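You operate a simulated robot arm through the tools that you are given. There is no shell and no other tool. Be economical: measure what you need, move in short steps, check, and stop when the job is done.

The job below is to be done with a simulated two-armed robot. You get a single attempt, and the scene is never put back.

JOB
Swap the dry drawer's green cartridge for the orange one, shut it and watch the damp reach 20 %.
Fine: the old one goes in the small tote.

It is judged by the outcome, as a careful person would: the job done as asked, and still so three seconds after it is handed in. It fails if anything else is knocked over, pushed out of place, dropped, spilled or broken.

ROBOT AND FRAMES
Two 7-joint arms with two-finger parallel grippers on one trunk, on a base that drives. Base frame: it is fixed to the floor where the robot stands at the start and does not move with it; the origin is under the middle of the robot, x ahead of it, y to its left, z up. Readings come in m, degrees, newtons and seconds.
The left shoulder is at the start at [0.05, 0.168, 1.082], the right one opposite. With the tool pointing down near the work surface each hand reaches from about 0.1 to 0.64 m from the robot's upright axis, wherever it stands, measured 20 degrees to its own side. Places, roughly: bore in the dry drawer [0.5, 0.1, 0.7]; dry drawer [0.6, 0.1, 0.7]; small tote [0.5, 0.2, 0.8]. Payload 1.57 kg a hand.
The tool frame of a hand sits at the grasp point between the pads (the TCP): z along the fingers, y along the line on which they close. The tips reach 0.03 m beyond it. Largest opening 0.08 m; finger width 0.017, thickness 0.012; the body of the gripper, 0.04 by 0.082 m, starts 0.08 m behind the TCP.
Orientation is told as [roll, pitch, yaw] about the base's x, y, z axes, in that order, counted from this pose: with the fingers straight down and closing along the base's y, the tool's x points along the base's -x, its y along +y and its z along -z.

CONTROLS
- The arms move only by the tool jog_arm. It takes "left_motion", "right_motion" or both (then of equal length, played together; a hand with none holds still); each is text: rows parted by semicolons, each of 7 numbers parted by spaces: the shift along the tool's x, y, z in m, then the turn, a rotation vector about the tool's x, y, z in degrees, then the finger opening in m, from 0 to 0.08. In form: x y z rx ry rz grip; .... A call has 1 to 12 rows; each row shifts and turns the commanded pose from where the row before left it, along the tool's axes as they then stand. Rows are played at 5 a second. More than 0.05 m and 8.6 degrees between two rows, or a gripper value outside its range, and nothing of the call is played. A pose out of reach is approached as far as the arm can. The call stops where the force on the tool passes 40 N (or 10 N more than at its start, if that is more) or the arm is blocked; 0.2 s more then pass. Each finger travels about 0.045 m/s and halts on what it meets, pressing with about 31 N; the grip force reading is that of the motor and also rises with nothing between the fingers. The clock runs only during rows and for 0.2 s after the last one: add rows that do not move to give the fingers time. It gives the time, the measured TCP pose, the force on the tool (base axes), the opening and the grip force at its end, in the units of the frame above (readings bear some noise), with the torque about the TCP (base axes, N m) and any sound that the robot's microphone picked up.
- Cameras (640 x 400 px; columns grow to the right, rows downward): "scene" is now at [0.1202, -0.0182, 1.2758]; the picture's right is [-0.07, -1.00, 0.00], its down [-0.76, 0.05, -0.65] and it looks along [0.65, -0.05, -0.76] (base axes); focal length 214 px, centre (320, 200). "left" rides on the left gripper at [0.072, 0.007, -0.122] in its tool frame; the picture's right is [-0.09, 1.00, 0.00], its down [-0.84, -0.08, -0.54] and it looks along [-0.54, -0.05, 0.84] (tool axes); focal length 238 px, centre (320, 200). "right" rides on the right gripper at [0.072, -0.007, -0.122] in its tool frame; the picture's right is [0.09, 1.00, 0.00], its down [-0.84, 0.08, -0.54] and it looks along [-0.54, 0.05, 0.84] (tool axes); focal length 238 px, centre (320, 200). There is no depth. A picture from a camera that has moved, and an enlarged one, comes with that camera's place and axes in the base frame and with its lens. The place of the scene camera against the robot may be out by one fixed shift of up to 0.018 m in any direction.
- snapshot(camera): a new picture of that camera. No time passes.
- move_column(by): slides the trunk up (or, below 0, down) by that many m; the arms and the scene camera ride with it, the base frame stays. It gives what a move gives, with no picture.
- drive_base(legs): drives the robot by 1 to 6 legs, each [ahead, left, turn to the left] in m, m and degrees, along the robot's own axes; the way and the turn of a leg run together, so that a leg with both is an arc; at most 1.5 m and 180 degrees a leg. The arms and the cameras ride along, it lands a little off, and it stops where it bumps. It gives what a move gives.
- head_to(pan, tilt): turns the head with the scene camera to pan (to the left, within 80 degrees either way) and tilt (down, from -29 to 69), counted from straight ahead of the robot. It gives what a move gives.
- enlarge(camera, box): a new picture of the part [left, top, right, bottom] of that camera's present view, enlarged. No time passes.
- hand_in(): hands the job in; it is judged then, once.

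Go step by step. Nothing tells you exact positions but the pictures and the camera data: compare them with the known pose of the tool, close in by small moves and look again before you grip or let go. The budget is 120 turns and 88 pictures, counting those below and the enlarged ones. Unless the task says otherwise, let go and move clear before handing in, and close with one line.

The tools are called as a command line: name --argument value ..., lists and objects as JSON in quotes. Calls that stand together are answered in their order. jog_arm: Moves the arms, as the interface text tells. Its arguments: {"type":"object","properties":{"left_motion":{"type":"string"},"right_motion":{"type":"string"}},"required":[]} The other tools are called the same way: move_column (by) slides the trunk up or down; drive_base (legs) drives the base; head_to (pan, tilt) turns the head that bears the scene camera; snapshot (camera) takes a picture; enlarge (camera, box) takes an enlarged picture of a part of a camera's view; hand_in () hands the job in.

At the start:

```text
time: 0.0
left_tcp_pos: [0.4813, 0.1928, 1.0813]
left_ee_rot: [0.0, 0.0, 0.0]
left_force: [-1.2, -0.6, -0.2]
left_ft_torque: [0.02, -0.02, -0.01]
left_width: 0.0797
left_grasp_force: 0.1
right_tcp_pos: [0.3869, -0.1351, 1.0688]
right_ee_rot: [0.1, 0.0, 0.0]
right_force: [0.3, -0.9, -0.7]
right_ft_torque: [-0.04, 0.01, -0.03]
right_width: 0.0798
right_grasp_force: 0.0
trunk travel left (down, up): [-0.25, 0.193]
robot x, y, heading: [0.0035, 0.0023, 0.0]
head pan, tilt: [-4.1, 49.3]
```

scene: 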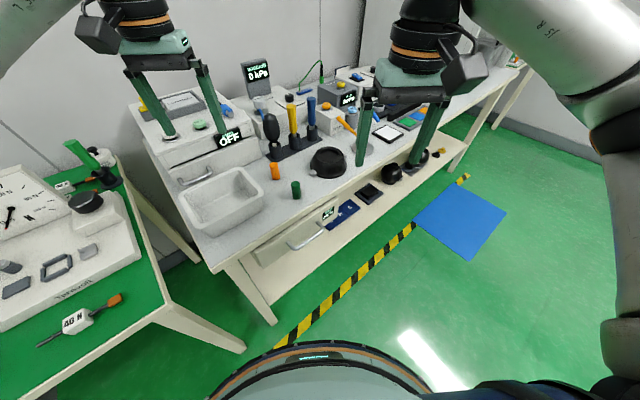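
right: 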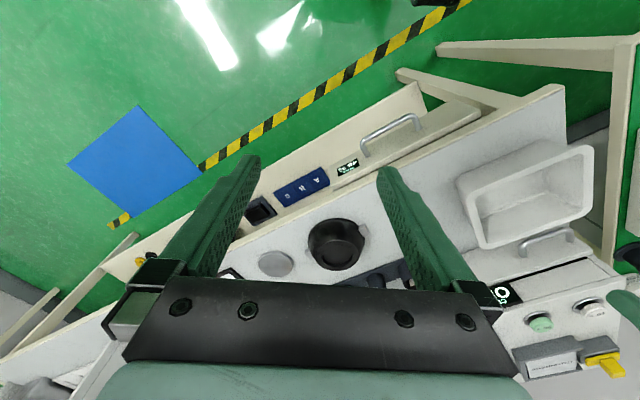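
left: 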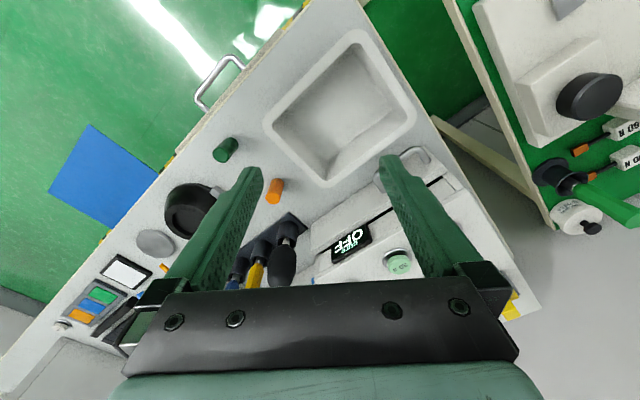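

I see a bench with a white tote, an orange and a green plug standing on the bench, and a drawer with a handle under the bench top. I need closer views to understand the drawer and displays.

enlarge --camera "scene" --box '[220, 130, 400, 270]'

enlarge --camera "scene" --box '[120, 50, 400, 225]'

```text
2.86 times, centred on (310, 200) of scene
camera zoom: at [0.1202, -0.0182, 1.2758], right [-0.07, -1.0, 0.0], down [-0.76, 0.05, -0.65], along [0.65, -0.05, -0.76], focal length 613 px, centre (349, 200)
```

zoom: 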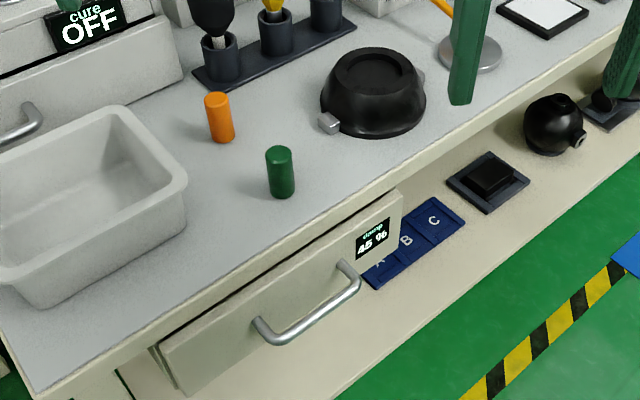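

```text
2.29 times, centred on (260, 138) of scene
camera zoom: at [0.1202, -0.0182, 1.2758], right [-0.07, -1.0, 0.0], down [-0.76, 0.05, -0.65], along [0.65, -0.05, -0.76], focal length 490 px, centre (457, 343)
```

zoom: 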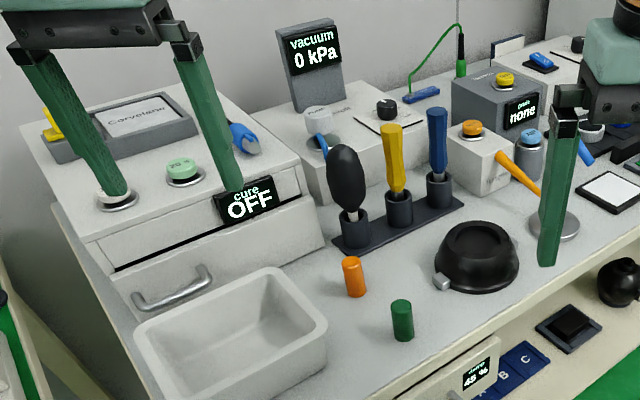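

The dry drawer is under the bench front, with a "damp 45 %" display. The bench is turned about 33° left of me and the orange cartridge is slightly out of reach, so I drive a little ahead and right.

drive_base --legs '[[0.11, -0.06, 0]]'

head_to --pan 0 --tilt 58

snapshot --camera "scene"

snapshot --camera "left"

```text
time: 1.3
left_tcp_pos: [0.5924, 0.1317, 1.0817]
left_ee_rot: [0.0, 0.0, -0.1]
left_force: [0.7, -0.7, -1.4]
left_ft_torque: [-0.01, 0.02, 0.05]
left_width: 0.08
left_grasp_force: 0.0
right_tcp_pos: [0.4976, -0.1959, 1.0681]
right_ee_rot: [0.1, 0.0, -0.1]
right_force: [-0.3, -1.1, 0.4]
right_ft_torque: [-0.01, 0.01, 0.01]
right_width: 0.08
right_grasp_force: 0.0
trunk travel left (down, up): [-0.25, 0.193]
robot x, y, heading: [0.1086, -0.0609, -0.0]
head pan, tilt: [-4.1, 49.3]
```

```text
time: 2.0
left_tcp_pos: [0.5917, 0.1318, 1.0816]
left_ee_rot: [-0.1, -0.1, -0.1]
left_force: [0.3, -0.2, 0.4]
left_ft_torque: [-0.01, -0.02, 0.03]
left_width: 0.0802
left_grasp_force: 0.2
right_tcp_pos: [0.4987, -0.1958, 1.0694]
right_ee_rot: [-0.1, 0.0, -0.2]
right_force: [-0.1, 0.6, -0.4]
right_ft_torque: [-0.01, 0.01, 0.0]
right_width: 0.0799
right_grasp_force: 0.0
trunk travel left (down, up): [-0.25, 0.193]
robot x, y, heading: [0.1084, -0.0576, -0.3]
head pan, tilt: [0.0, 58.0]
```

```text
82 pictures are left
camera scene: at [0.2219, -0.0728, 1.2648], right [0.0, -1.0, 0.0], down [-0.85, 0.0, -0.53], along [0.53, 0.0, -0.85], focal length 214 px, centre (320, 200)
```

scene: 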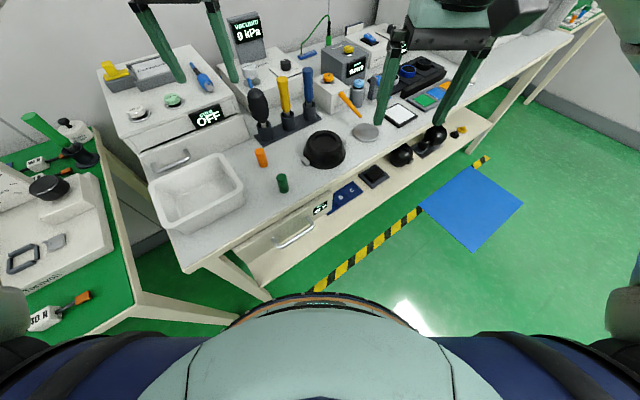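

```text
81 pictures are left
camera left: at [0.5204, 0.1395, 1.2038], right [0.09, 1.0, 0.0], down [0.84, -0.08, 0.54], along [0.54, -0.05, -0.84], focal length 238 px, centre (320, 200)
```

left: 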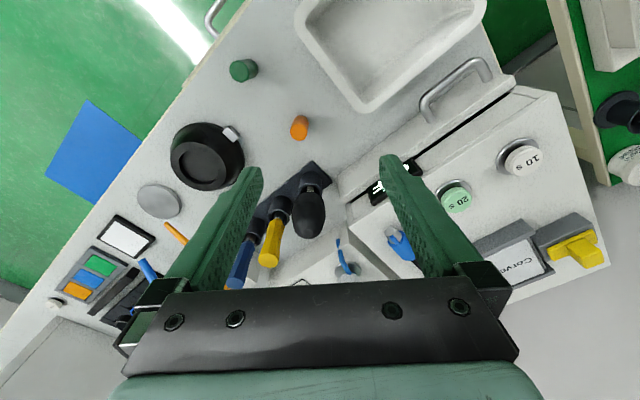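

Orange cartridge is about (0.64, 0.09), the handle near (0.45, 0.0, 0.69). I bring the left hand above the handle, turned to close across it, and shift the right hand aside.

jog_arm --left_motion "0.0355 -0.033 0 0 0 0 0.08;0.0355 -0.033 0 0 0 0 0.08;0.0355 -0.033 0 0 0 0 0.08;0.0355 -0.033 0 0 0 0 0.08;0 0 0.02 0 0 8.14 0.08;0 0 0.02 0 0 8.14 0.08;0 0 0.02 0 0 8.14 0.08;0 0 0.02 0 0 8.14 0.08;0 0 0.02 0 0 8.14 0.08;0 0 0.02 0 0 8.14 0.08;0 0 0.02 0 0 8.14 0.08;0 0 0 0 0 0 0.08" --right_motion "0.01 -0.04 0 0 0 0 0.08;0.01 -0.04 0 0 0 0 0.08;0.01 -0.04 0 0 0 0 0.08;0 0 0 0 0 0 0.08;0 0 0 0 0 0 0.08;0 0 0 0 0 0 0.08;0 0 0 0 0 0 0.08;0 0 0 0 0 0 0.08;0 0 0 0 0 0 0.08;0 0 0 0 0 0 0.08;0 0 0 0 0 0 0.08;0 0 0 0 0 0 0.08"

snapshot --camera "left"

snapshot --camera "scene"

```text
time: 4.6
left_tcp_pos: [0.4503, 0.0001, 0.9408]
left_ee_rot: [0.0, 0.0, -57.2]
left_force: [0.5, 0.0, 0.0]
left_ft_torque: [-0.01, 0.03, 0.02]
left_width: 0.0797
left_grasp_force: 0.1
right_tcp_pos: [0.4689, -0.315, 1.0703]
right_ee_rot: [0.0, 0.1, -0.1]
right_force: [-0.2, 0.1, 0.7]
right_ft_torque: [0.0, 0.02, -0.02]
right_width: 0.08
right_grasp_force: 0.0
trunk travel left (down, up): [-0.25, 0.193]
robot x, y, heading: [0.1124, -0.0587, -0.1]
head pan, tilt: [0.0, 58.0]
```

```text
80 pictures are left
camera left: at [0.4166, 0.065, 1.0633], right [0.89, 0.46, 0.0], down [0.39, -0.74, 0.54], along [0.25, -0.48, -0.84], focal length 238 px, centre (320, 200)
```

left: 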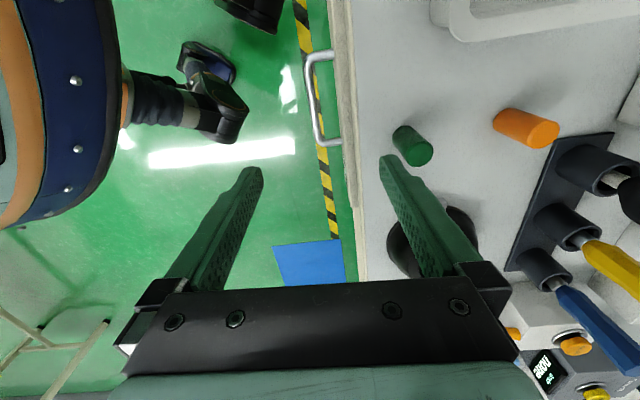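

```text
79 pictures are left
camera scene: at [0.2219, -0.0728, 1.2647], right [0.0, -1.0, 0.0], down [-0.85, 0.0, -0.53], along [0.53, 0.0, -0.85], focal length 214 px, centre (320, 200)
```

scene: 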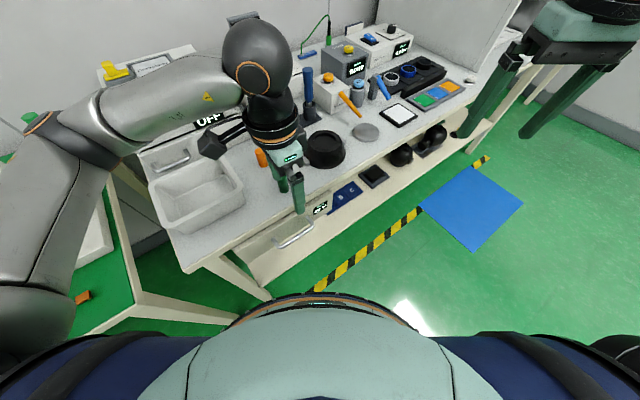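

The handle is in the left view at the bench edge; bench normal is about 35.5°. I lower by 8 cm and correct yaw to triangulate height.

jog_arm --left_motion "0 0 0.04 0 0 -1.3 0.08;0 0 0.04 0 0 -1.4 0.08;0 0 0 0 0 0 0.08"

snapshot --camera "left"

```text
time: 5.4
left_tcp_pos: [0.4496, 0.002, 0.8624]
left_ee_rot: [0.1, -0.1, -54.4]
left_force: [0.5, 0.1, 1.1]
left_ft_torque: [-0.03, 0.04, 0.02]
left_width: 0.0801
left_grasp_force: 0.1
right_tcp_pos: [0.4667, -0.3158, 1.0699]
right_ee_rot: [0.1, 0.0, -0.1]
right_force: [-0.5, 0.4, -0.2]
right_ft_torque: [0.01, -0.01, -0.01]
right_width: 0.0802
right_grasp_force: 0.1
trunk travel left (down, up): [-0.25, 0.193]
robot x, y, heading: [0.1122, -0.0572, 0.2]
head pan, tilt: [0.0, 58.0]
```

```text
78 pictures are left
camera left: at [0.413, 0.0647, 0.9837], right [0.86, 0.51, 0.0], down [0.42, -0.72, 0.54], along [0.27, -0.47, -0.84], focal length 238 px, centre (320, 200)
```

left: 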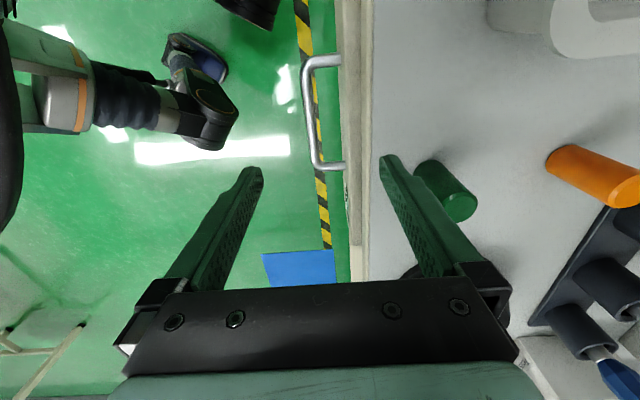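

The handle bar is near (0.4385, 0.001, 0.72). I narrow the fingers to 26 mm, shift over the bar and descend partway to check.

jog_arm --left_motion "0.0056 -0.0115 0 0 0 0 0.026;0 0 0 0 0 0 0.026;0 0 0 0 0 0 0.026;0 0 0 0 0 0 0.026;0 0 0.03 0 0 0 0.026;0 0 0.03 0 0 0 0.026;0 0 0 0 0 0 0.026"

snapshot --camera "left"

enlarge --camera "scene" --box '[220, 160, 380, 260]'

```text
time: 7.0
left_tcp_pos: [0.4379, -0.0013, 0.8007]
left_ee_rot: [0.0, -0.1, -54.4]
left_force: [0.6, -1.4, 0.1]
left_ft_torque: [0.06, -0.03, -0.01]
left_width: 0.026
left_grasp_force: 0.1
right_tcp_pos: [0.4681, -0.3153, 1.0701]
right_ee_rot: [0.0, 0.0, -0.1]
right_force: [0.0, -0.2, -0.8]
right_ft_torque: [-0.01, 0.03, 0.01]
right_width: 0.0799
right_grasp_force: 0.0
trunk travel left (down, up): [-0.25, 0.193]
robot x, y, heading: [0.1097, -0.064, -0.3]
head pan, tilt: [0.0, 58.0]
```

```text
77 pictures are left
camera left: at [0.4004, 0.0612, 0.9236], right [0.86, 0.51, 0.0], down [0.42, -0.72, 0.54], along [0.27, -0.47, -0.84], focal length 238 px, centre (320, 200)
```

left: 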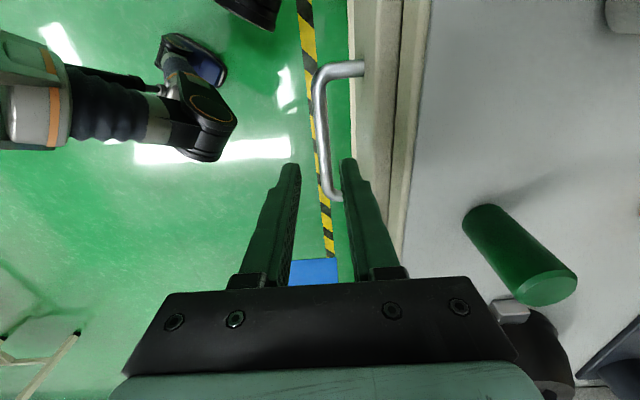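

```text
4.00 times, centred on (300, 210) of scene
camera zoom: at [0.2219, -0.0728, 1.2647], right [0.0, -1.0, 0.0], down [-0.85, 0.0, -0.53], along [0.53, 0.0, -0.85], focal length 858 px, centre (400, 160)
```

zoom: 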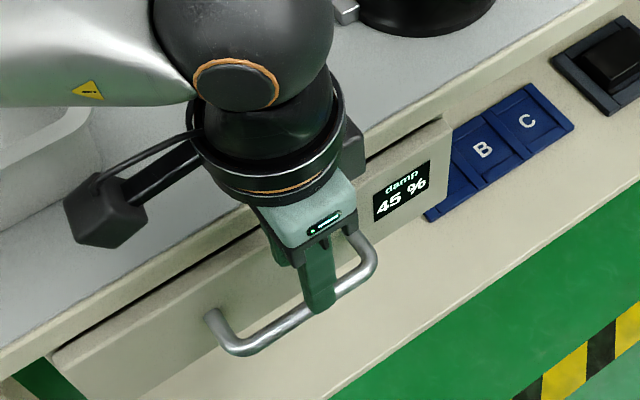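

Fingers straddle the handle bar nicely with clearance to the drawer face. I descend and close on the bar.

jog_arm --left_motion "0 0.001 0.026 0 0 0 0.026;0 0 0.026 0 0 0 0.026;0 0 0.026 0 0 0 0.026;0 0 0 0 0 0 0.026;0 0 0 0 0 0 0;0 0 0 0 0 0 0;0 0 0 0 0 0 0"

snapshot --camera "left"

```text
time: 8.6
left_tcp_pos: [0.4373, -0.0015, 0.7232]
left_ee_rot: [-0.1, 0.0, -54.3]
left_force: [-0.6, -0.1, -4.8]
left_ft_torque: [-0.37, -0.32, 0.49]
left_width: 0.0117
left_grasp_force: 29.6
right_tcp_pos: [0.4668, -0.316, 1.0678]
right_ee_rot: [0.0, 0.0, -0.1]
right_force: [0.1, -0.3, -0.3]
right_ft_torque: [0.0, -0.04, 0.01]
right_width: 0.0802
right_grasp_force: 0.1
trunk travel left (down, up): [-0.25, 0.193]
robot x, y, heading: [0.1079, -0.054, 0.1]
head pan, tilt: [0.0, 58.0]
```

```text
75 pictures are left
camera left: at [0.4012, 0.0616, 0.8451], right [0.86, 0.51, 0.0], down [0.43, -0.72, 0.54], along [0.27, -0.47, -0.84], focal length 238 px, centre (320, 200)
```

left: 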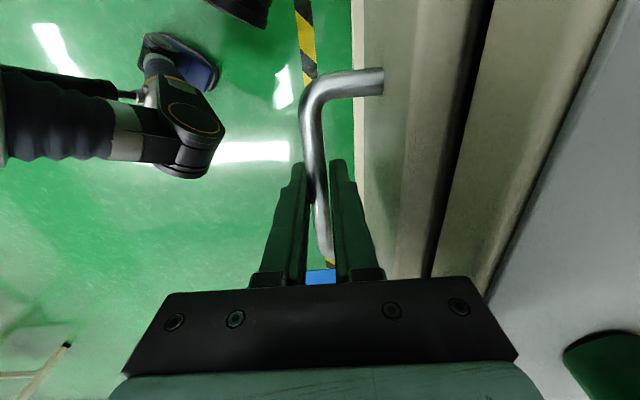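

Gripped (11.7 mm bar). I pull the drawer straight out along the bench normal.

jog_arm --left_motion "0 -0.015 0 0 0 0 0;0 -0.02 0 0 0 0 0;0 -0.02 0 0 0 0 0;0 -0.02 0 0 0 0 0;0 -0.02 0 0 0 0 0;0 0 0 0 0 0 0"

snapshot --camera "scene"

```text
time: 10.0
left_tcp_pos: [0.3615, -0.0576, 0.7225]
left_ee_rot: [0.0, 0.0, -54.3]
left_force: [4.3, -7.0, -16.8]
left_ft_torque: [0.05, 0.01, 0.51]
left_width: 0.0116
left_grasp_force: 29.3
right_tcp_pos: [0.4685, -0.3164, 1.0688]
right_ee_rot: [0.1, 0.0, -0.1]
right_force: [0.2, 0.7, -0.1]
right_ft_torque: [0.0, 0.01, -0.04]
right_width: 0.0798
right_grasp_force: 0.1
trunk travel left (down, up): [-0.25, 0.193]
robot x, y, heading: [0.1095, -0.0615, -0.2]
head pan, tilt: [0.0, 58.0]
```

```text
74 pictures are left
camera scene: at [0.2229, -0.0733, 1.2645], right [0.0, -1.0, 0.0], down [-0.85, 0.0, -0.53], along [0.53, 0.0, -0.85], focal length 214 px, centre (320, 200)
```

scene: 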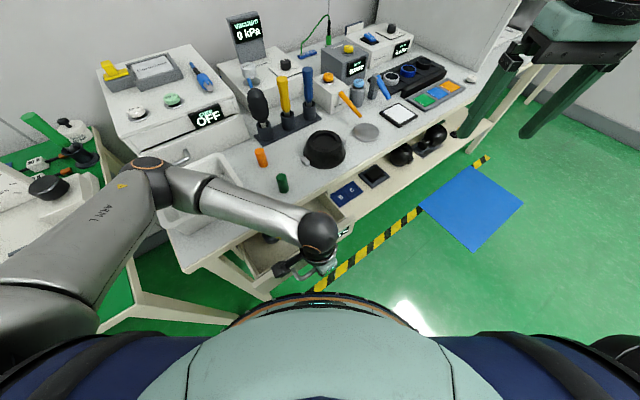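

The drawer is out about 9.5 cm. I look closer at its interior.

enlarge --camera "scene" --box '[200, 180, 360, 280]'

snapshot --camera "left"

```text
4.00 times, centred on (280, 230) of scene
camera zoom: at [0.2229, -0.0733, 1.2645], right [0.0, -1.0, 0.0], down [-0.85, 0.0, -0.53], along [0.53, 0.0, -0.85], focal length 858 px, centre (480, 80)
```

zoom: 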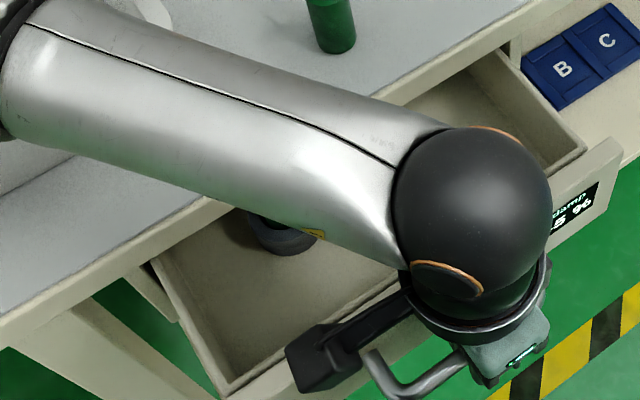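

```text
72 pictures are left
camera left: at [0.3246, 0.0061, 0.8453], right [0.86, 0.51, 0.0], down [0.43, -0.72, 0.54], along [0.27, -0.47, -0.84], focal length 238 px, centre (320, 200)
```

left: 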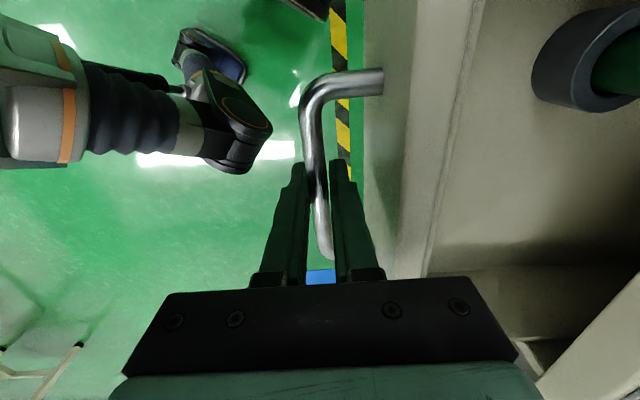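

The dark socket with a green cartridge is near the bench edge inside the drawer. I pull out another 5 cm for clearance.

jog_arm --left_motion "0 -0.015 0 0 0 0 0;0 -0.015 0 0 0 0 0;0 -0.015 0 0 0 0 0;0 -0.01 0 0 0 0 0;0 0 0 0 0 0 0"

snapshot --camera "left"

```text
time: 11.0
left_tcp_pos: [0.3236, -0.0838, 0.724]
left_ee_rot: [1.1, 0.1, -54.7]
left_force: [3.0, -1.3, -3.8]
left_ft_torque: [0.16, 0.41, 0.32]
left_width: 0.0119
left_grasp_force: 29.2
right_tcp_pos: [0.4686, -0.3149, 1.0706]
right_ee_rot: [-0.1, 0.0, -0.1]
right_force: [0.3, 0.6, -0.3]
right_ft_torque: [-0.04, -0.01, 0.0]
right_width: 0.0799
right_grasp_force: 0.0
trunk travel left (down, up): [-0.25, 0.193]
robot x, y, heading: [0.1094, -0.0609, 0.1]
head pan, tilt: [0.0, 58.0]
stopped in row 5 (left hand): the force on the tool passed its limit at 49 N (the readings are from after the stop); the commanded pose is now the measured one
```

```text
71 pictures are left
camera left: at [0.2857, -0.0224, 0.8458], right [0.87, 0.5, 0.02], down [0.41, -0.73, 0.54], along [0.28, -0.46, -0.84], focal length 238 px, centre (320, 200)
```

left: 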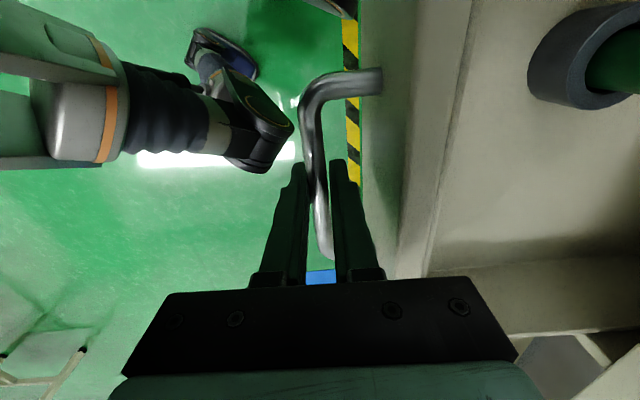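

End stop reached at ~14 cm. I release the handle and rise.

jog_arm --left_motion "0 0 0 0 0 0 0.028;0 0 0 0 0 0 0.028;0 0 -0.04 0 0 0 0.028;0 0 -0.05 0 0 0 0.028;0 0 -0.05 0 0 0 0.028;0 0 -0.05 0 0 0 0.05;0 0 -0.05 0 0 0 0.08;0 0 0 0 0 0 0.08"

snapshot --camera "left"

snapshot --camera "scene"

```text
time: 12.8
left_tcp_pos: [0.3197, -0.0858, 0.963]
left_ee_rot: [0.9, 0.1, -55.0]
left_force: [-0.8, 0.4, 0.0]
left_ft_torque: [-0.02, 0.01, -0.01]
left_width: 0.0799
left_grasp_force: 0.0
right_tcp_pos: [0.4674, -0.3161, 1.0688]
right_ee_rot: [0.0, 0.0, -0.2]
right_force: [-0.4, -0.1, 0.2]
right_ft_torque: [-0.01, -0.01, 0.01]
right_width: 0.08
right_grasp_force: 0.0
trunk travel left (down, up): [-0.25, 0.193]
robot x, y, heading: [0.1083, -0.0592, 0.1]
head pan, tilt: [0.0, 58.0]
```

```text
70 pictures are left
camera left: at [0.2827, -0.0247, 1.0857], right [0.87, 0.5, 0.02], down [0.41, -0.73, 0.54], along [0.28, -0.46, -0.84], focal length 238 px, centre (320, 200)
```

left: 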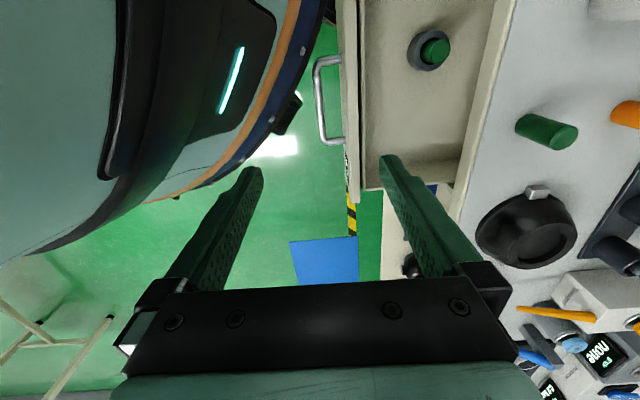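

```text
69 pictures are left
camera scene: at [0.2219, -0.0728, 1.2647], right [0.0, -1.0, 0.0], down [-0.85, 0.0, -0.53], along [0.53, 0.0, -0.85], focal length 214 px, centre (320, 200)
```

scene: 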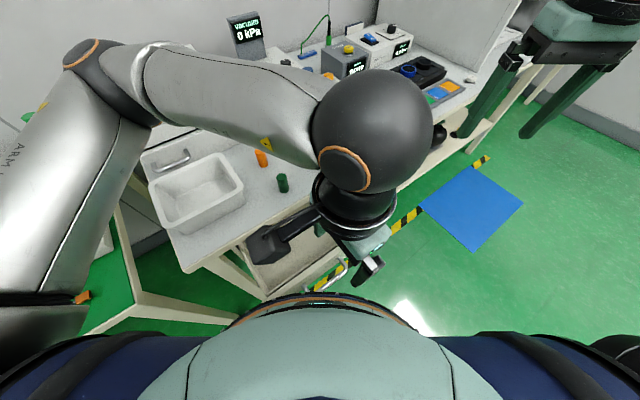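

The socket with its green cartridge is near (0.414, 0.05). I move the left hand above it, levelling the small tilt.

jog_arm --left_motion "0.0143 0.0388 0 0.52 -0.74 0 0.08;0.0143 0.0388 0 0 0 0 0.08;0.0143 0.0388 0 0 0 0 0.08;0.0143 0.0388 0 0 0 0 0.08;0 0 0 0 0 0 0.08"

snapshot --camera "left"

```text
time: 14.0
left_tcp_pos: [0.4154, 0.0498, 0.9638]
left_ee_rot: [0.3, -0.7, -54.9]
left_force: [-0.4, 0.5, 0.5]
left_ft_torque: [-0.01, 0.03, -0.01]
left_width: 0.08
left_grasp_force: 0.1
right_tcp_pos: [0.4681, -0.3164, 1.0694]
right_ee_rot: [0.0, -0.1, -0.1]
right_force: [0.7, 0.4, 0.0]
right_ft_torque: [-0.01, 0.01, 0.02]
right_width: 0.08
right_grasp_force: 0.1
trunk travel left (down, up): [-0.25, 0.193]
robot x, y, heading: [0.115, -0.058, 0.2]
head pan, tilt: [0.0, 58.0]
```

```text
68 pictures are left
camera left: at [0.3774, 0.1136, 1.0848], right [0.87, 0.5, 0.01], down [0.41, -0.73, 0.55], along [0.28, -0.47, -0.83], focal length 238 px, centre (320, 200)
```

left: 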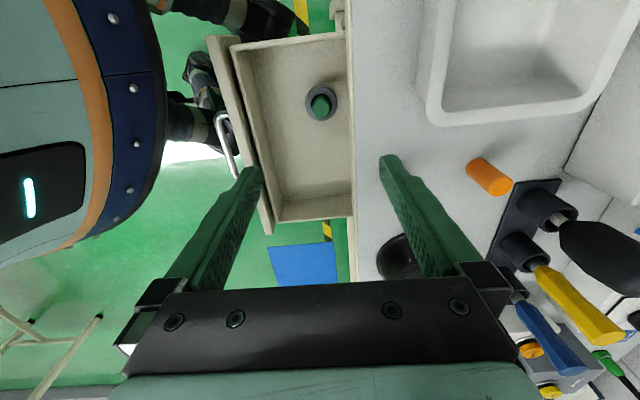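

Cartridge top in the socket is near (0.420, 0.050, 0.72). I level, centre and descend to look closer.

jog_arm --left_motion "-0.003 0.004 0.035 0.3 0.7 0 0.08;0 0 0.035 0 0 0 0.08;0 0 0.035 0 0 0 0.08;0 0 0 0 0 0 0.08"

snapshot --camera "left"

```text
time: 15.0
left_tcp_pos: [0.4194, 0.0501, 0.8584]
left_ee_rot: [0.1, 0.0, -54.9]
left_force: [1.0, -0.3, -0.1]
left_ft_torque: [0.02, -0.01, -0.02]
left_width: 0.0798
left_grasp_force: 0.1
right_tcp_pos: [0.4674, -0.315, 1.0691]
right_ee_rot: [0.0, 0.0, -0.1]
right_force: [-0.5, 0.4, -0.9]
right_ft_torque: [-0.01, -0.01, -0.03]
right_width: 0.08
right_grasp_force: 0.1
trunk travel left (down, up): [-0.25, 0.193]
robot x, y, heading: [0.1066, -0.059, -0.1]
head pan, tilt: [0.0, 58.0]
```

```text
67 pictures are left
camera left: at [0.3834, 0.1132, 0.9811], right [0.87, 0.5, 0.0], down [0.42, -0.73, 0.54], along [0.27, -0.47, -0.84], focal length 238 px, centre (320, 200)
```

left: 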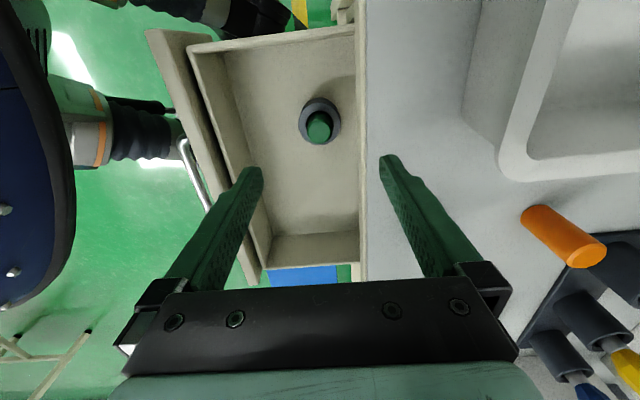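

The cartridge sticks out of its ring, centred laterally between the fingers. I narrow to 50 mm and descend to just about its top.

jog_arm --left_motion "0.002 0 0.03 0 0 0 0.05;0 0 0.03 0 0 0 0.05;0 0 0.02 0 0 0 0.05;0 0 0 0 0 0 0.05"

snapshot --camera "left"

enlarge --camera "scene" --box '[220, 160, 380, 260]'

```text
time: 15.5
left_tcp_pos: [0.4205, 0.0528, 0.8283]
left_ee_rot: [0.7, 0.0, -54.8]
left_force: [-2.9, 4.2, 10.1]
left_ft_torque: [0.38, -0.19, 0.18]
left_width: 0.0501
left_grasp_force: 0.0
right_tcp_pos: [0.4671, -0.316, 1.0698]
right_ee_rot: [0.1, 0.0, -0.2]
right_force: [-0.4, 0.1, -0.7]
right_ft_torque: [0.03, -0.03, 0.02]
right_width: 0.08
right_grasp_force: 0.1
trunk travel left (down, up): [-0.25, 0.193]
robot x, y, heading: [0.1111, -0.0609, 0.0]
head pan, tilt: [0.0, 58.0]
stopped in row 2 (left hand): the force on the tool passed its limit at 58 N (the readings are from after the stop); the commanded pose is now the measured one
```

```text
66 pictures are left
camera left: at [0.3823, 0.1152, 0.9514], right [0.87, 0.5, 0.01], down [0.41, -0.73, 0.54], along [0.28, -0.47, -0.84], focal length 238 px, centre (320, 200)
```

left: 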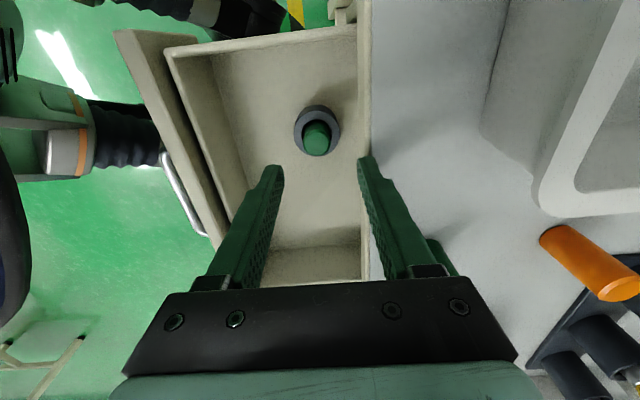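

```text
4.00 times, centred on (300, 210) of scene
camera zoom: at [0.2216, -0.0727, 1.265], right [0.0, -1.0, 0.0], down [-0.85, 0.0, -0.53], along [0.53, 0.0, -0.85], focal length 858 px, centre (400, 160)
```

zoom: 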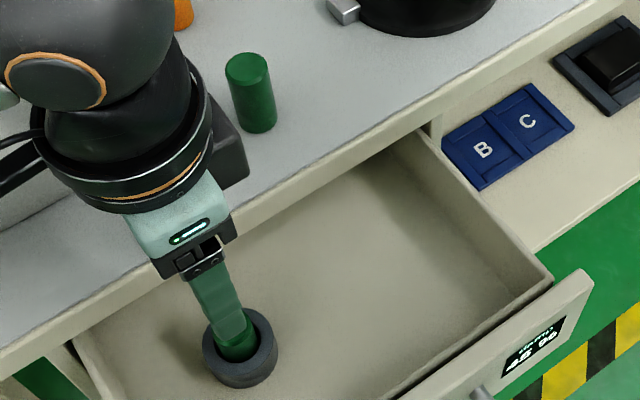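

A fingertip touched the bench edge (bench top is at about z = 0.80), so this closing direction is too tight. I rise and turn 90° so the fingers close along the bench edge.

jog_arm --left_motion "0 0 -0.045 0.7 0 0 0.05;0 0 -0.045 0 0 -8.2 0.05;0 0 0 0 0 -8.2 0.05;0 0 0 0 0 -8.2 0.05;0 0 0 0 0 -8.2 0.05;0 0 0 0 0 -8.2 0.05;0 0 0 0 0 -8.2 0.05;0 0 0 0 0 -8.2 0.05;0 0 0 0 0 -8.2 0.05;0 0 0 0 0 -8.2 0.05;0 0 0 0 0 -8.2 0.05;0 0 0 0 0 -8 0.05"

snapshot --camera "left"

```text
time: 18.1
left_tcp_pos: [0.4187, 0.0522, 0.9198]
left_ee_rot: [-0.2, 0.2, 35.3]
left_force: [-0.1, -0.6, 0.4]
left_ft_torque: [0.02, -0.02, -0.01]
left_width: 0.05
left_grasp_force: 0.0
right_tcp_pos: [0.4674, -0.3158, 1.0692]
right_ee_rot: [-0.1, 0.0, -0.1]
right_force: [0.4, -0.8, 0.3]
right_ft_torque: [0.0, -0.01, -0.02]
right_width: 0.0801
right_grasp_force: 0.0
trunk travel left (down, up): [-0.25, 0.193]
robot x, y, heading: [0.1089, -0.0604, -0.1]
head pan, tilt: [0.0, 58.0]
```

```text
64 pictures are left
camera left: at [0.3567, 0.0166, 1.0407], right [-0.5, 0.87, 0.0], down [0.73, 0.42, 0.54], along [0.47, 0.27, -0.84], focal length 238 px, centre (320, 200)
```

left: 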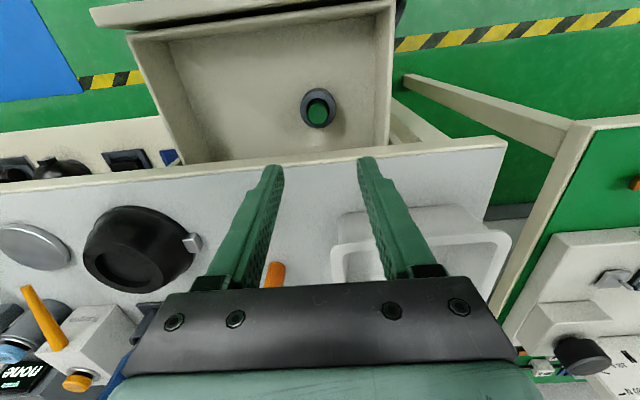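

Now the fingers close parallel to the bench edge. The cartridge top is about (0.419, 0.050, 0.717); I descend to just above it.

jog_arm --left_motion "0.003 -0.001 0.04 -0.2 -0.2 0 0.05;0 0 0.04 0 0 0 0.05;0 0 0.04 0 0 0 0.05;0 0 0 0 0 0 0.05"

snapshot --camera "left"

```text
time: 19.1
left_tcp_pos: [0.417, 0.0489, 0.7992]
left_ee_rot: [0.1, -0.2, 35.2]
left_force: [0.3, -0.6, 0.4]
left_ft_torque: [0.0, -0.03, -0.02]
left_width: 0.0501
left_grasp_force: 0.0
right_tcp_pos: [0.4678, -0.315, 1.0691]
right_ee_rot: [0.0, 0.0, -0.1]
right_force: [0.3, 0.2, 0.9]
right_ft_torque: [0.0, 0.01, 0.03]
right_width: 0.0798
right_grasp_force: 0.0
trunk travel left (down, up): [-0.25, 0.193]
robot x, y, heading: [0.1115, -0.0636, -0.4]
head pan, tilt: [0.0, 58.0]
```

```text
63 pictures are left
camera left: at [0.3543, 0.0137, 0.9206], right [-0.5, 0.87, 0.0], down [0.73, 0.42, 0.54], along [0.47, 0.27, -0.84], focal length 238 px, centre (320, 200)
```

left: 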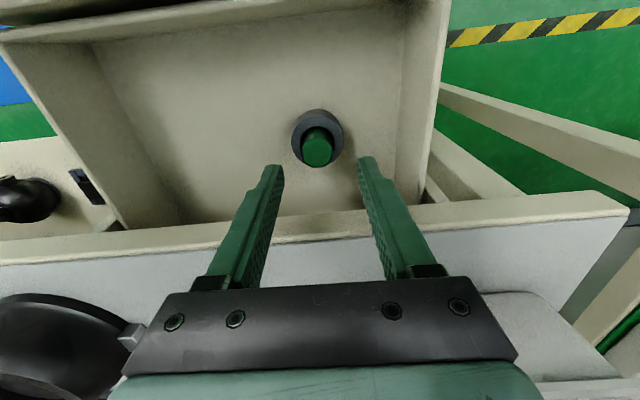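

Cartridge is centred laterally; I step down a bit more to refine its fore-aft offset.

jog_arm --left_motion "0.003 -0.001 0.03 0 0 0 0.05;0 0 0 0 0 0 0.05"

snapshot --camera "left"

enlarge --camera "scene" --box '[220, 180, 340, 260]'

```text
time: 19.7
left_tcp_pos: [0.4157, 0.0471, 0.7691]
left_ee_rot: [0.0, -0.1, 35.2]
left_force: [-1.2, -0.2, 0.2]
left_ft_torque: [0.03, 0.02, -0.01]
left_width: 0.0501
left_grasp_force: 0.2
right_tcp_pos: [0.4659, -0.3156, 1.0695]
right_ee_rot: [0.0, -0.1, -0.1]
right_force: [-1.0, 0.5, 0.5]
right_ft_torque: [0.0, 0.0, 0.0]
right_width: 0.0799
right_grasp_force: 0.1
trunk travel left (down, up): [-0.25, 0.193]
robot x, y, heading: [0.1119, -0.0597, -0.1]
head pan, tilt: [0.0, 58.0]
```

```text
62 pictures are left
camera left: at [0.3525, 0.0111, 0.8905], right [-0.5, 0.87, 0.0], down [0.73, 0.42, 0.54], along [0.47, 0.27, -0.84], focal length 238 px, centre (320, 200)
```

left: 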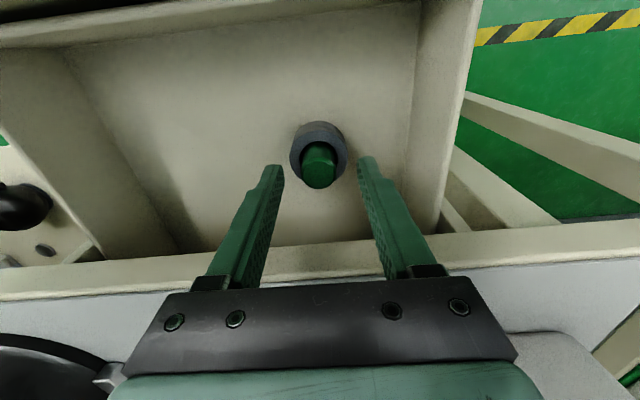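

```text
5.00 times, centred on (280, 220) of scene
camera zoom: at [0.2219, -0.0727, 1.2647], right [0.0, -1.0, 0.0], down [-0.85, 0.0, -0.53], along [0.53, 0.0, -0.85], focal length 1072 px, centre (520, 100)
```

zoom: 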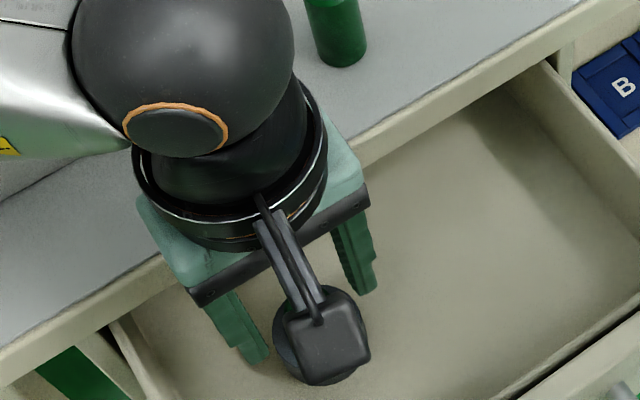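

The cartridge top is about z ≈ 0.755, ring around 0.72. I shift 4 mm, go down 12 mm and close.

jog_arm --left_motion "0.004 -0.001 0.012 0 0 0 0.05;0 0 0 0 0 0 0.05;0 0 0 0 0 0 0.015;0 0 0 0 0 0 0.015;0 0 0 0 0 0 0.015;0 0 0 0 0 0 0.015"

snapshot --camera "left"

```text
time: 21.1
left_tcp_pos: [0.4137, 0.0442, 0.7563]
left_ee_rot: [0.1, -0.1, 35.2]
left_force: [0.4, 0.0, 0.2]
left_ft_torque: [0.02, 0.02, -0.03]
left_width: 0.0243
left_grasp_force: 31.1
right_tcp_pos: [0.4676, -0.3141, 1.0698]
right_ee_rot: [0.0, 0.1, -0.1]
right_force: [-0.7, 0.2, 0.1]
right_ft_torque: [-0.02, -0.01, -0.03]
right_width: 0.0798
right_grasp_force: 0.1
trunk travel left (down, up): [-0.25, 0.193]
robot x, y, heading: [0.1106, -0.0608, -0.2]
head pan, tilt: [0.0, 58.0]
```

```text
60 pictures are left
camera left: at [0.3501, 0.0076, 0.8786], right [-0.5, 0.87, 0.0], down [0.73, 0.42, 0.54], along [0.47, 0.27, -0.84], focal length 238 px, centre (320, 200)
```

left: 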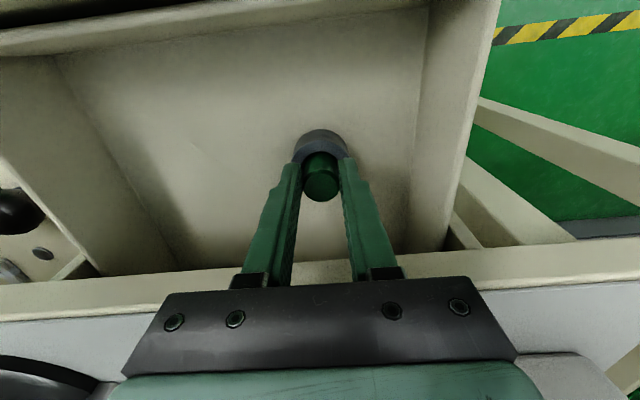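

Gripped at 24.3 mm diameter. I lift it straight up.

jog_arm --left_motion "0 0 -0.01 0 0 0 0.015;0 0 -0.015 0 0 0 0.015;0 0 -0.02 0 0 0 0.015;0 0 -0.03 0 0 0 0.015;0 0 -0.04 0 0 0 0.015;0 0 -0.04 0 0 0 0.015;0 0 0 0 0 0 0.015"

snapshot --camera "left"

enlarge --camera "scene" --box '[130, 120, 370, 270]'

```text
time: 22.7
left_tcp_pos: [0.4125, 0.0423, 0.9105]
left_ee_rot: [0.2, 0.0, 35.3]
left_force: [0.5, 0.0, -0.3]
left_ft_torque: [-0.03, 0.01, 0.01]
left_width: 0.0243
left_grasp_force: 31.1
right_tcp_pos: [0.467, -0.3154, 1.0701]
right_ee_rot: [0.1, 0.0, -0.1]
right_force: [0.4, -0.5, 0.3]
right_ft_torque: [-0.01, 0.02, -0.03]
right_width: 0.0802
right_grasp_force: 0.1
trunk travel left (down, up): [-0.25, 0.193]
robot x, y, heading: [0.1125, -0.0608, -0.2]
head pan, tilt: [0.0, 58.0]
```

```text
59 pictures are left
camera left: at [0.3505, 0.0081, 1.0335], right [-0.5, 0.87, 0.0], down [0.73, 0.42, 0.54], along [0.47, 0.27, -0.84], focal length 238 px, centre (320, 200)
```

left: 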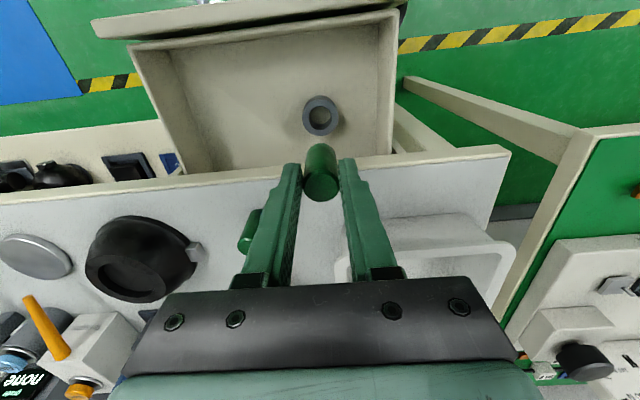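

```text
2.67 times, centred on (250, 195) of scene
camera zoom: at [0.2219, -0.0727, 1.2647], right [0.0, -1.0, 0.0], down [-0.85, 0.0, -0.53], along [0.53, 0.0, -0.85], focal length 572 px, centre (507, 213)
```

zoom: 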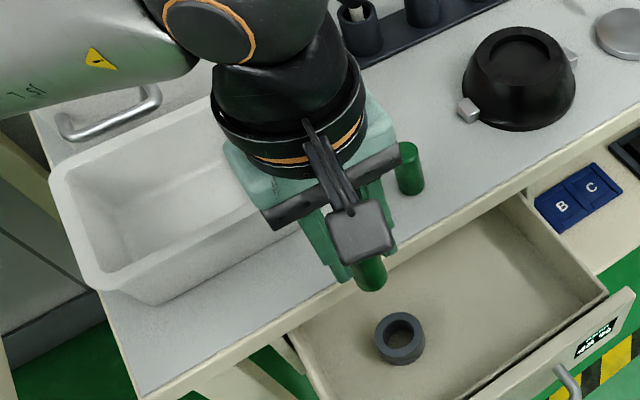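

The old cartridge is out of the bore. I raise slightly and carry it over the white tote near (0.50, 0.21).

jog_arm --left_motion "0 0 -0.04 0 0 0 0.015;-0.034 0.018 0 0 0 0 0.015;-0.034 0.018 0 0 0 0 0.015;-0.034 0.018 0 0 0 0 0.015;-0.034 0.018 0 0 0 0 0.015;-0.03 0.018 0 0 0 0 0.015;0 0 0 0 0 0 0.015"

snapshot --camera "left"

enlarge --camera "scene" --box '[100, 100, 340, 250]'

```text
time: 24.3
left_tcp_pos: [0.4971, 0.2124, 0.9518]
left_ee_rot: [0.0, -0.1, 35.1]
left_force: [-0.5, -0.3, -0.4]
left_ft_torque: [0.0, -0.02, 0.02]
left_width: 0.0244
left_grasp_force: 31.0
right_tcp_pos: [0.4682, -0.3157, 1.069]
right_ee_rot: [0.0, -0.1, -0.1]
right_force: [0.4, 0.7, 0.0]
right_ft_torque: [0.0, -0.02, 0.0]
right_width: 0.08
right_grasp_force: 0.1
trunk travel left (down, up): [-0.25, 0.193]
robot x, y, heading: [0.1082, -0.0583, -0.1]
head pan, tilt: [0.0, 58.0]
```

```text
57 pictures are left
camera left: at [0.4339, 0.1769, 1.0742], right [-0.5, 0.87, 0.0], down [0.73, 0.42, 0.54], along [0.47, 0.27, -0.84], focal length 238 px, centre (320, 200)
```

left: 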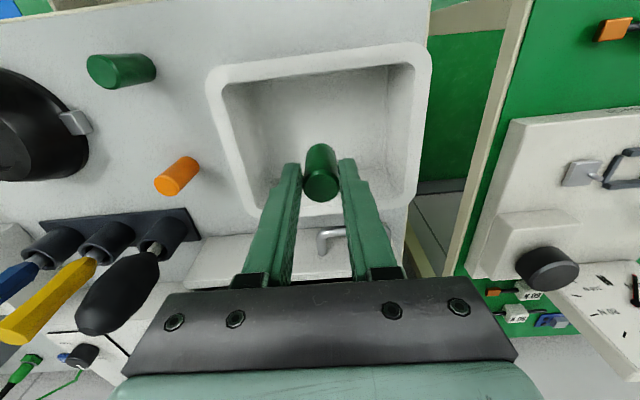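

```text
2.67 times, centred on (220, 175) of scene
camera zoom: at [0.2219, -0.0728, 1.2647], right [0.0, -1.0, 0.0], down [-0.85, 0.0, -0.53], along [0.53, 0.0, -0.85], focal length 572 px, centre (587, 267)
```

zoom: 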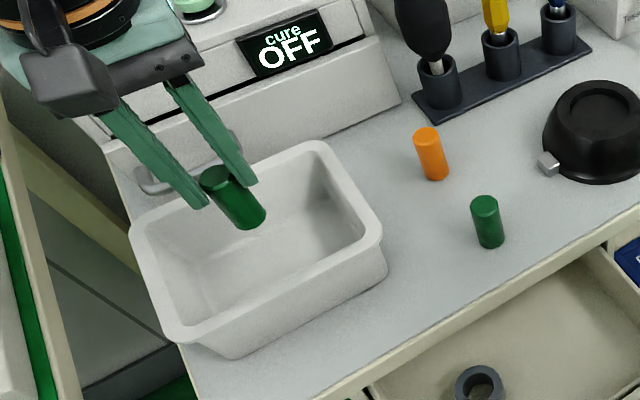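

It's over the tote interior. I lower it toward the floor.

jog_arm --left_motion "0 0 0.03 0 0 0 0.015;0 0 0.025 0 0 0 0.015;0 0 0.005 0 0 0 0.015;0 0 0.004 0 0 0 0.015;0 0 0.003 0 0 0 0.015;0 0 0 0 0 0 0.015"

enlarge --camera "scene" --box '[120, 120, 280, 220]'

```text
time: 25.7
left_tcp_pos: [0.4965, 0.2126, 0.8853]
left_ee_rot: [0.0, -0.1, 35.2]
left_force: [-0.3, 0.7, -0.2]
left_ft_torque: [-0.01, 0.04, -0.03]
left_width: 0.0241
left_grasp_force: 31.0
right_tcp_pos: [0.4665, -0.3156, 1.0693]
right_ee_rot: [0.1, 0.0, -0.1]
right_force: [0.7, -0.4, 0.4]
right_ft_torque: [-0.01, -0.01, 0.03]
right_width: 0.0802
right_grasp_force: 0.0
trunk travel left (down, up): [-0.25, 0.193]
robot x, y, heading: [0.1125, -0.061, -0.1]
head pan, tilt: [0.0, 58.0]
```

```text
4.00 times, centred on (200, 170) of scene
camera zoom: at [0.2219, -0.0727, 1.2647], right [0.0, -1.0, 0.0], down [-0.85, 0.0, -0.53], along [0.53, 0.0, -0.85], focal length 858 px, centre (800, 320)
```

zoom: 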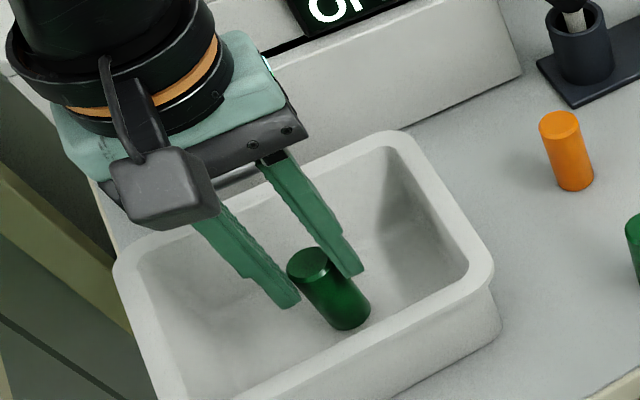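

Still free. I keep lowering gently.

jog_arm --left_motion "0 0 0.004 0 0 0 0.015;0 0 0.004 0 0 0 0.015;0 0 0.003 0 0 0 0.015;0 0 0 0 0 0 0.015"

```text
time: 26.7
left_tcp_pos: [0.4952, 0.2114, 0.8762]
left_ee_rot: [0.0, -0.3, 35.3]
left_force: [-2.9, -1.7, 19.6]
left_ft_torque: [0.03, -0.07, 0.01]
left_width: 0.0236
left_grasp_force: 30.8
right_tcp_pos: [0.4667, -0.3168, 1.0696]
right_ee_rot: [0.1, -0.2, 0.0]
right_force: [-0.1, -0.4, 0.3]
right_ft_torque: [0.0, 0.02, -0.03]
right_width: 0.0802
right_grasp_force: 0.0
trunk travel left (down, up): [-0.25, 0.193]
robot x, y, heading: [0.1108, -0.0604, 0.1]
head pan, tilt: [0.0, 58.0]
```

It's resting on the tote floor (19 N). I unload, open, and rise.

jog_arm --left_motion "0 0 -0.0015 0 0 0 0.015;0 0 0 0 0 0 0.045;0 0 0 0 0 0 0.045;0 0 0 0 0 0 0.045;0 0 -0.03 0 0 0 0.045;0 0 -0.04 0 0 0 0.045;0 0 -0.04 0 0 0 0.05;0 0 0 0 0 0 0.05"

snapshot --camera "left"

```text
time: 28.5
left_tcp_pos: [0.4967, 0.2116, 0.9872]
left_ee_rot: [0.0, 0.0, 35.2]
left_force: [-0.6, -0.5, -0.3]
left_ft_torque: [-0.03, 0.01, 0.03]
left_width: 0.0501
left_grasp_force: 0.0
right_tcp_pos: [0.467, -0.3154, 1.0697]
right_ee_rot: [0.0, 0.0, -0.1]
right_force: [-0.2, 0.9, -0.4]
right_ft_torque: [-0.01, -0.02, 0.03]
right_width: 0.0798
right_grasp_force: 0.0
trunk travel left (down, up): [-0.25, 0.193]
robot x, y, heading: [0.1084, -0.0615, -0.3]
head pan, tilt: [0.0, 58.0]
```

```text
54 pictures are left
camera left: at [0.4332, 0.1775, 1.1085], right [-0.5, 0.87, 0.0], down [0.73, 0.42, 0.54], along [0.47, 0.27, -0.84], focal length 238 px, centre (320, 200)
```

left: 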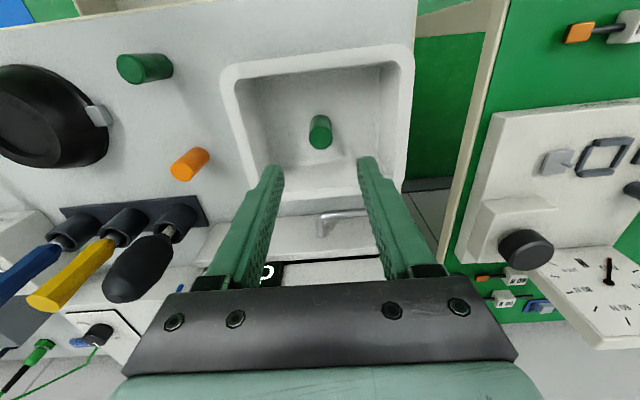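

Green stands in the tote. Orange is about (0.622, 0.099); I move above it at height.

jog_arm --left_motion "-0.009 -0.041 0 0 0 0 0.05;-0.009 -0.041 0 0 0 0 0.05;-0.009 -0.041 0 0 0 0 0.05;-0.009 -0.041 0 0 0 0 0.05;0 0 0 0 0 0 0.05"

snapshot --camera "left"

snapshot --camera "scene"

```text
time: 29.7
left_tcp_pos: [0.6201, 0.0989, 0.9857]
left_ee_rot: [0.0, -0.1, 35.2]
left_force: [0.5, 0.1, 0.6]
left_ft_torque: [0.01, -0.02, 0.02]
left_width: 0.0499
left_grasp_force: 0.0
right_tcp_pos: [0.4674, -0.316, 1.0699]
right_ee_rot: [0.0, 0.0, -0.1]
right_force: [-0.2, 1.2, 0.0]
right_ft_torque: [-0.02, -0.01, 0.03]
right_width: 0.08
right_grasp_force: 0.1
trunk travel left (down, up): [-0.25, 0.193]
robot x, y, heading: [0.1101, -0.063, 0.1]
head pan, tilt: [0.0, 58.0]
```

```text
53 pictures are left
camera left: at [0.5579, 0.0639, 1.1072], right [-0.5, 0.87, 0.0], down [0.73, 0.42, 0.54], along [0.47, 0.27, -0.84], focal length 238 px, centre (320, 200)
```

left: 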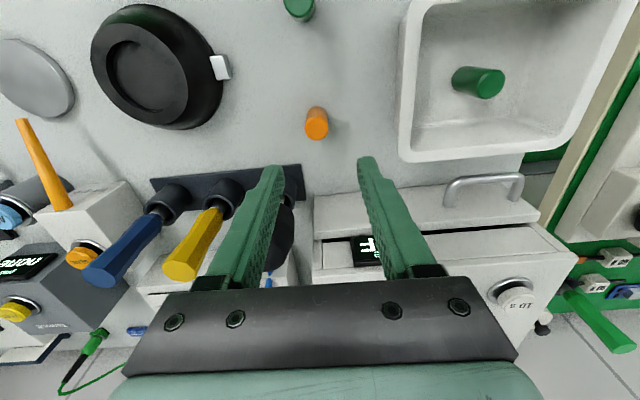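

```text
52 pictures are left
camera scene: at [0.2218, -0.0726, 1.2648], right [0.0, -1.0, 0.0], down [-0.85, 0.0, -0.53], along [0.53, 0.0, -0.85], focal length 214 px, centre (320, 200)
```

scene: 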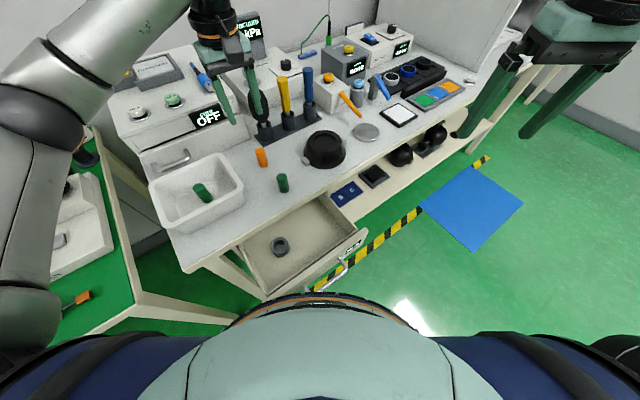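

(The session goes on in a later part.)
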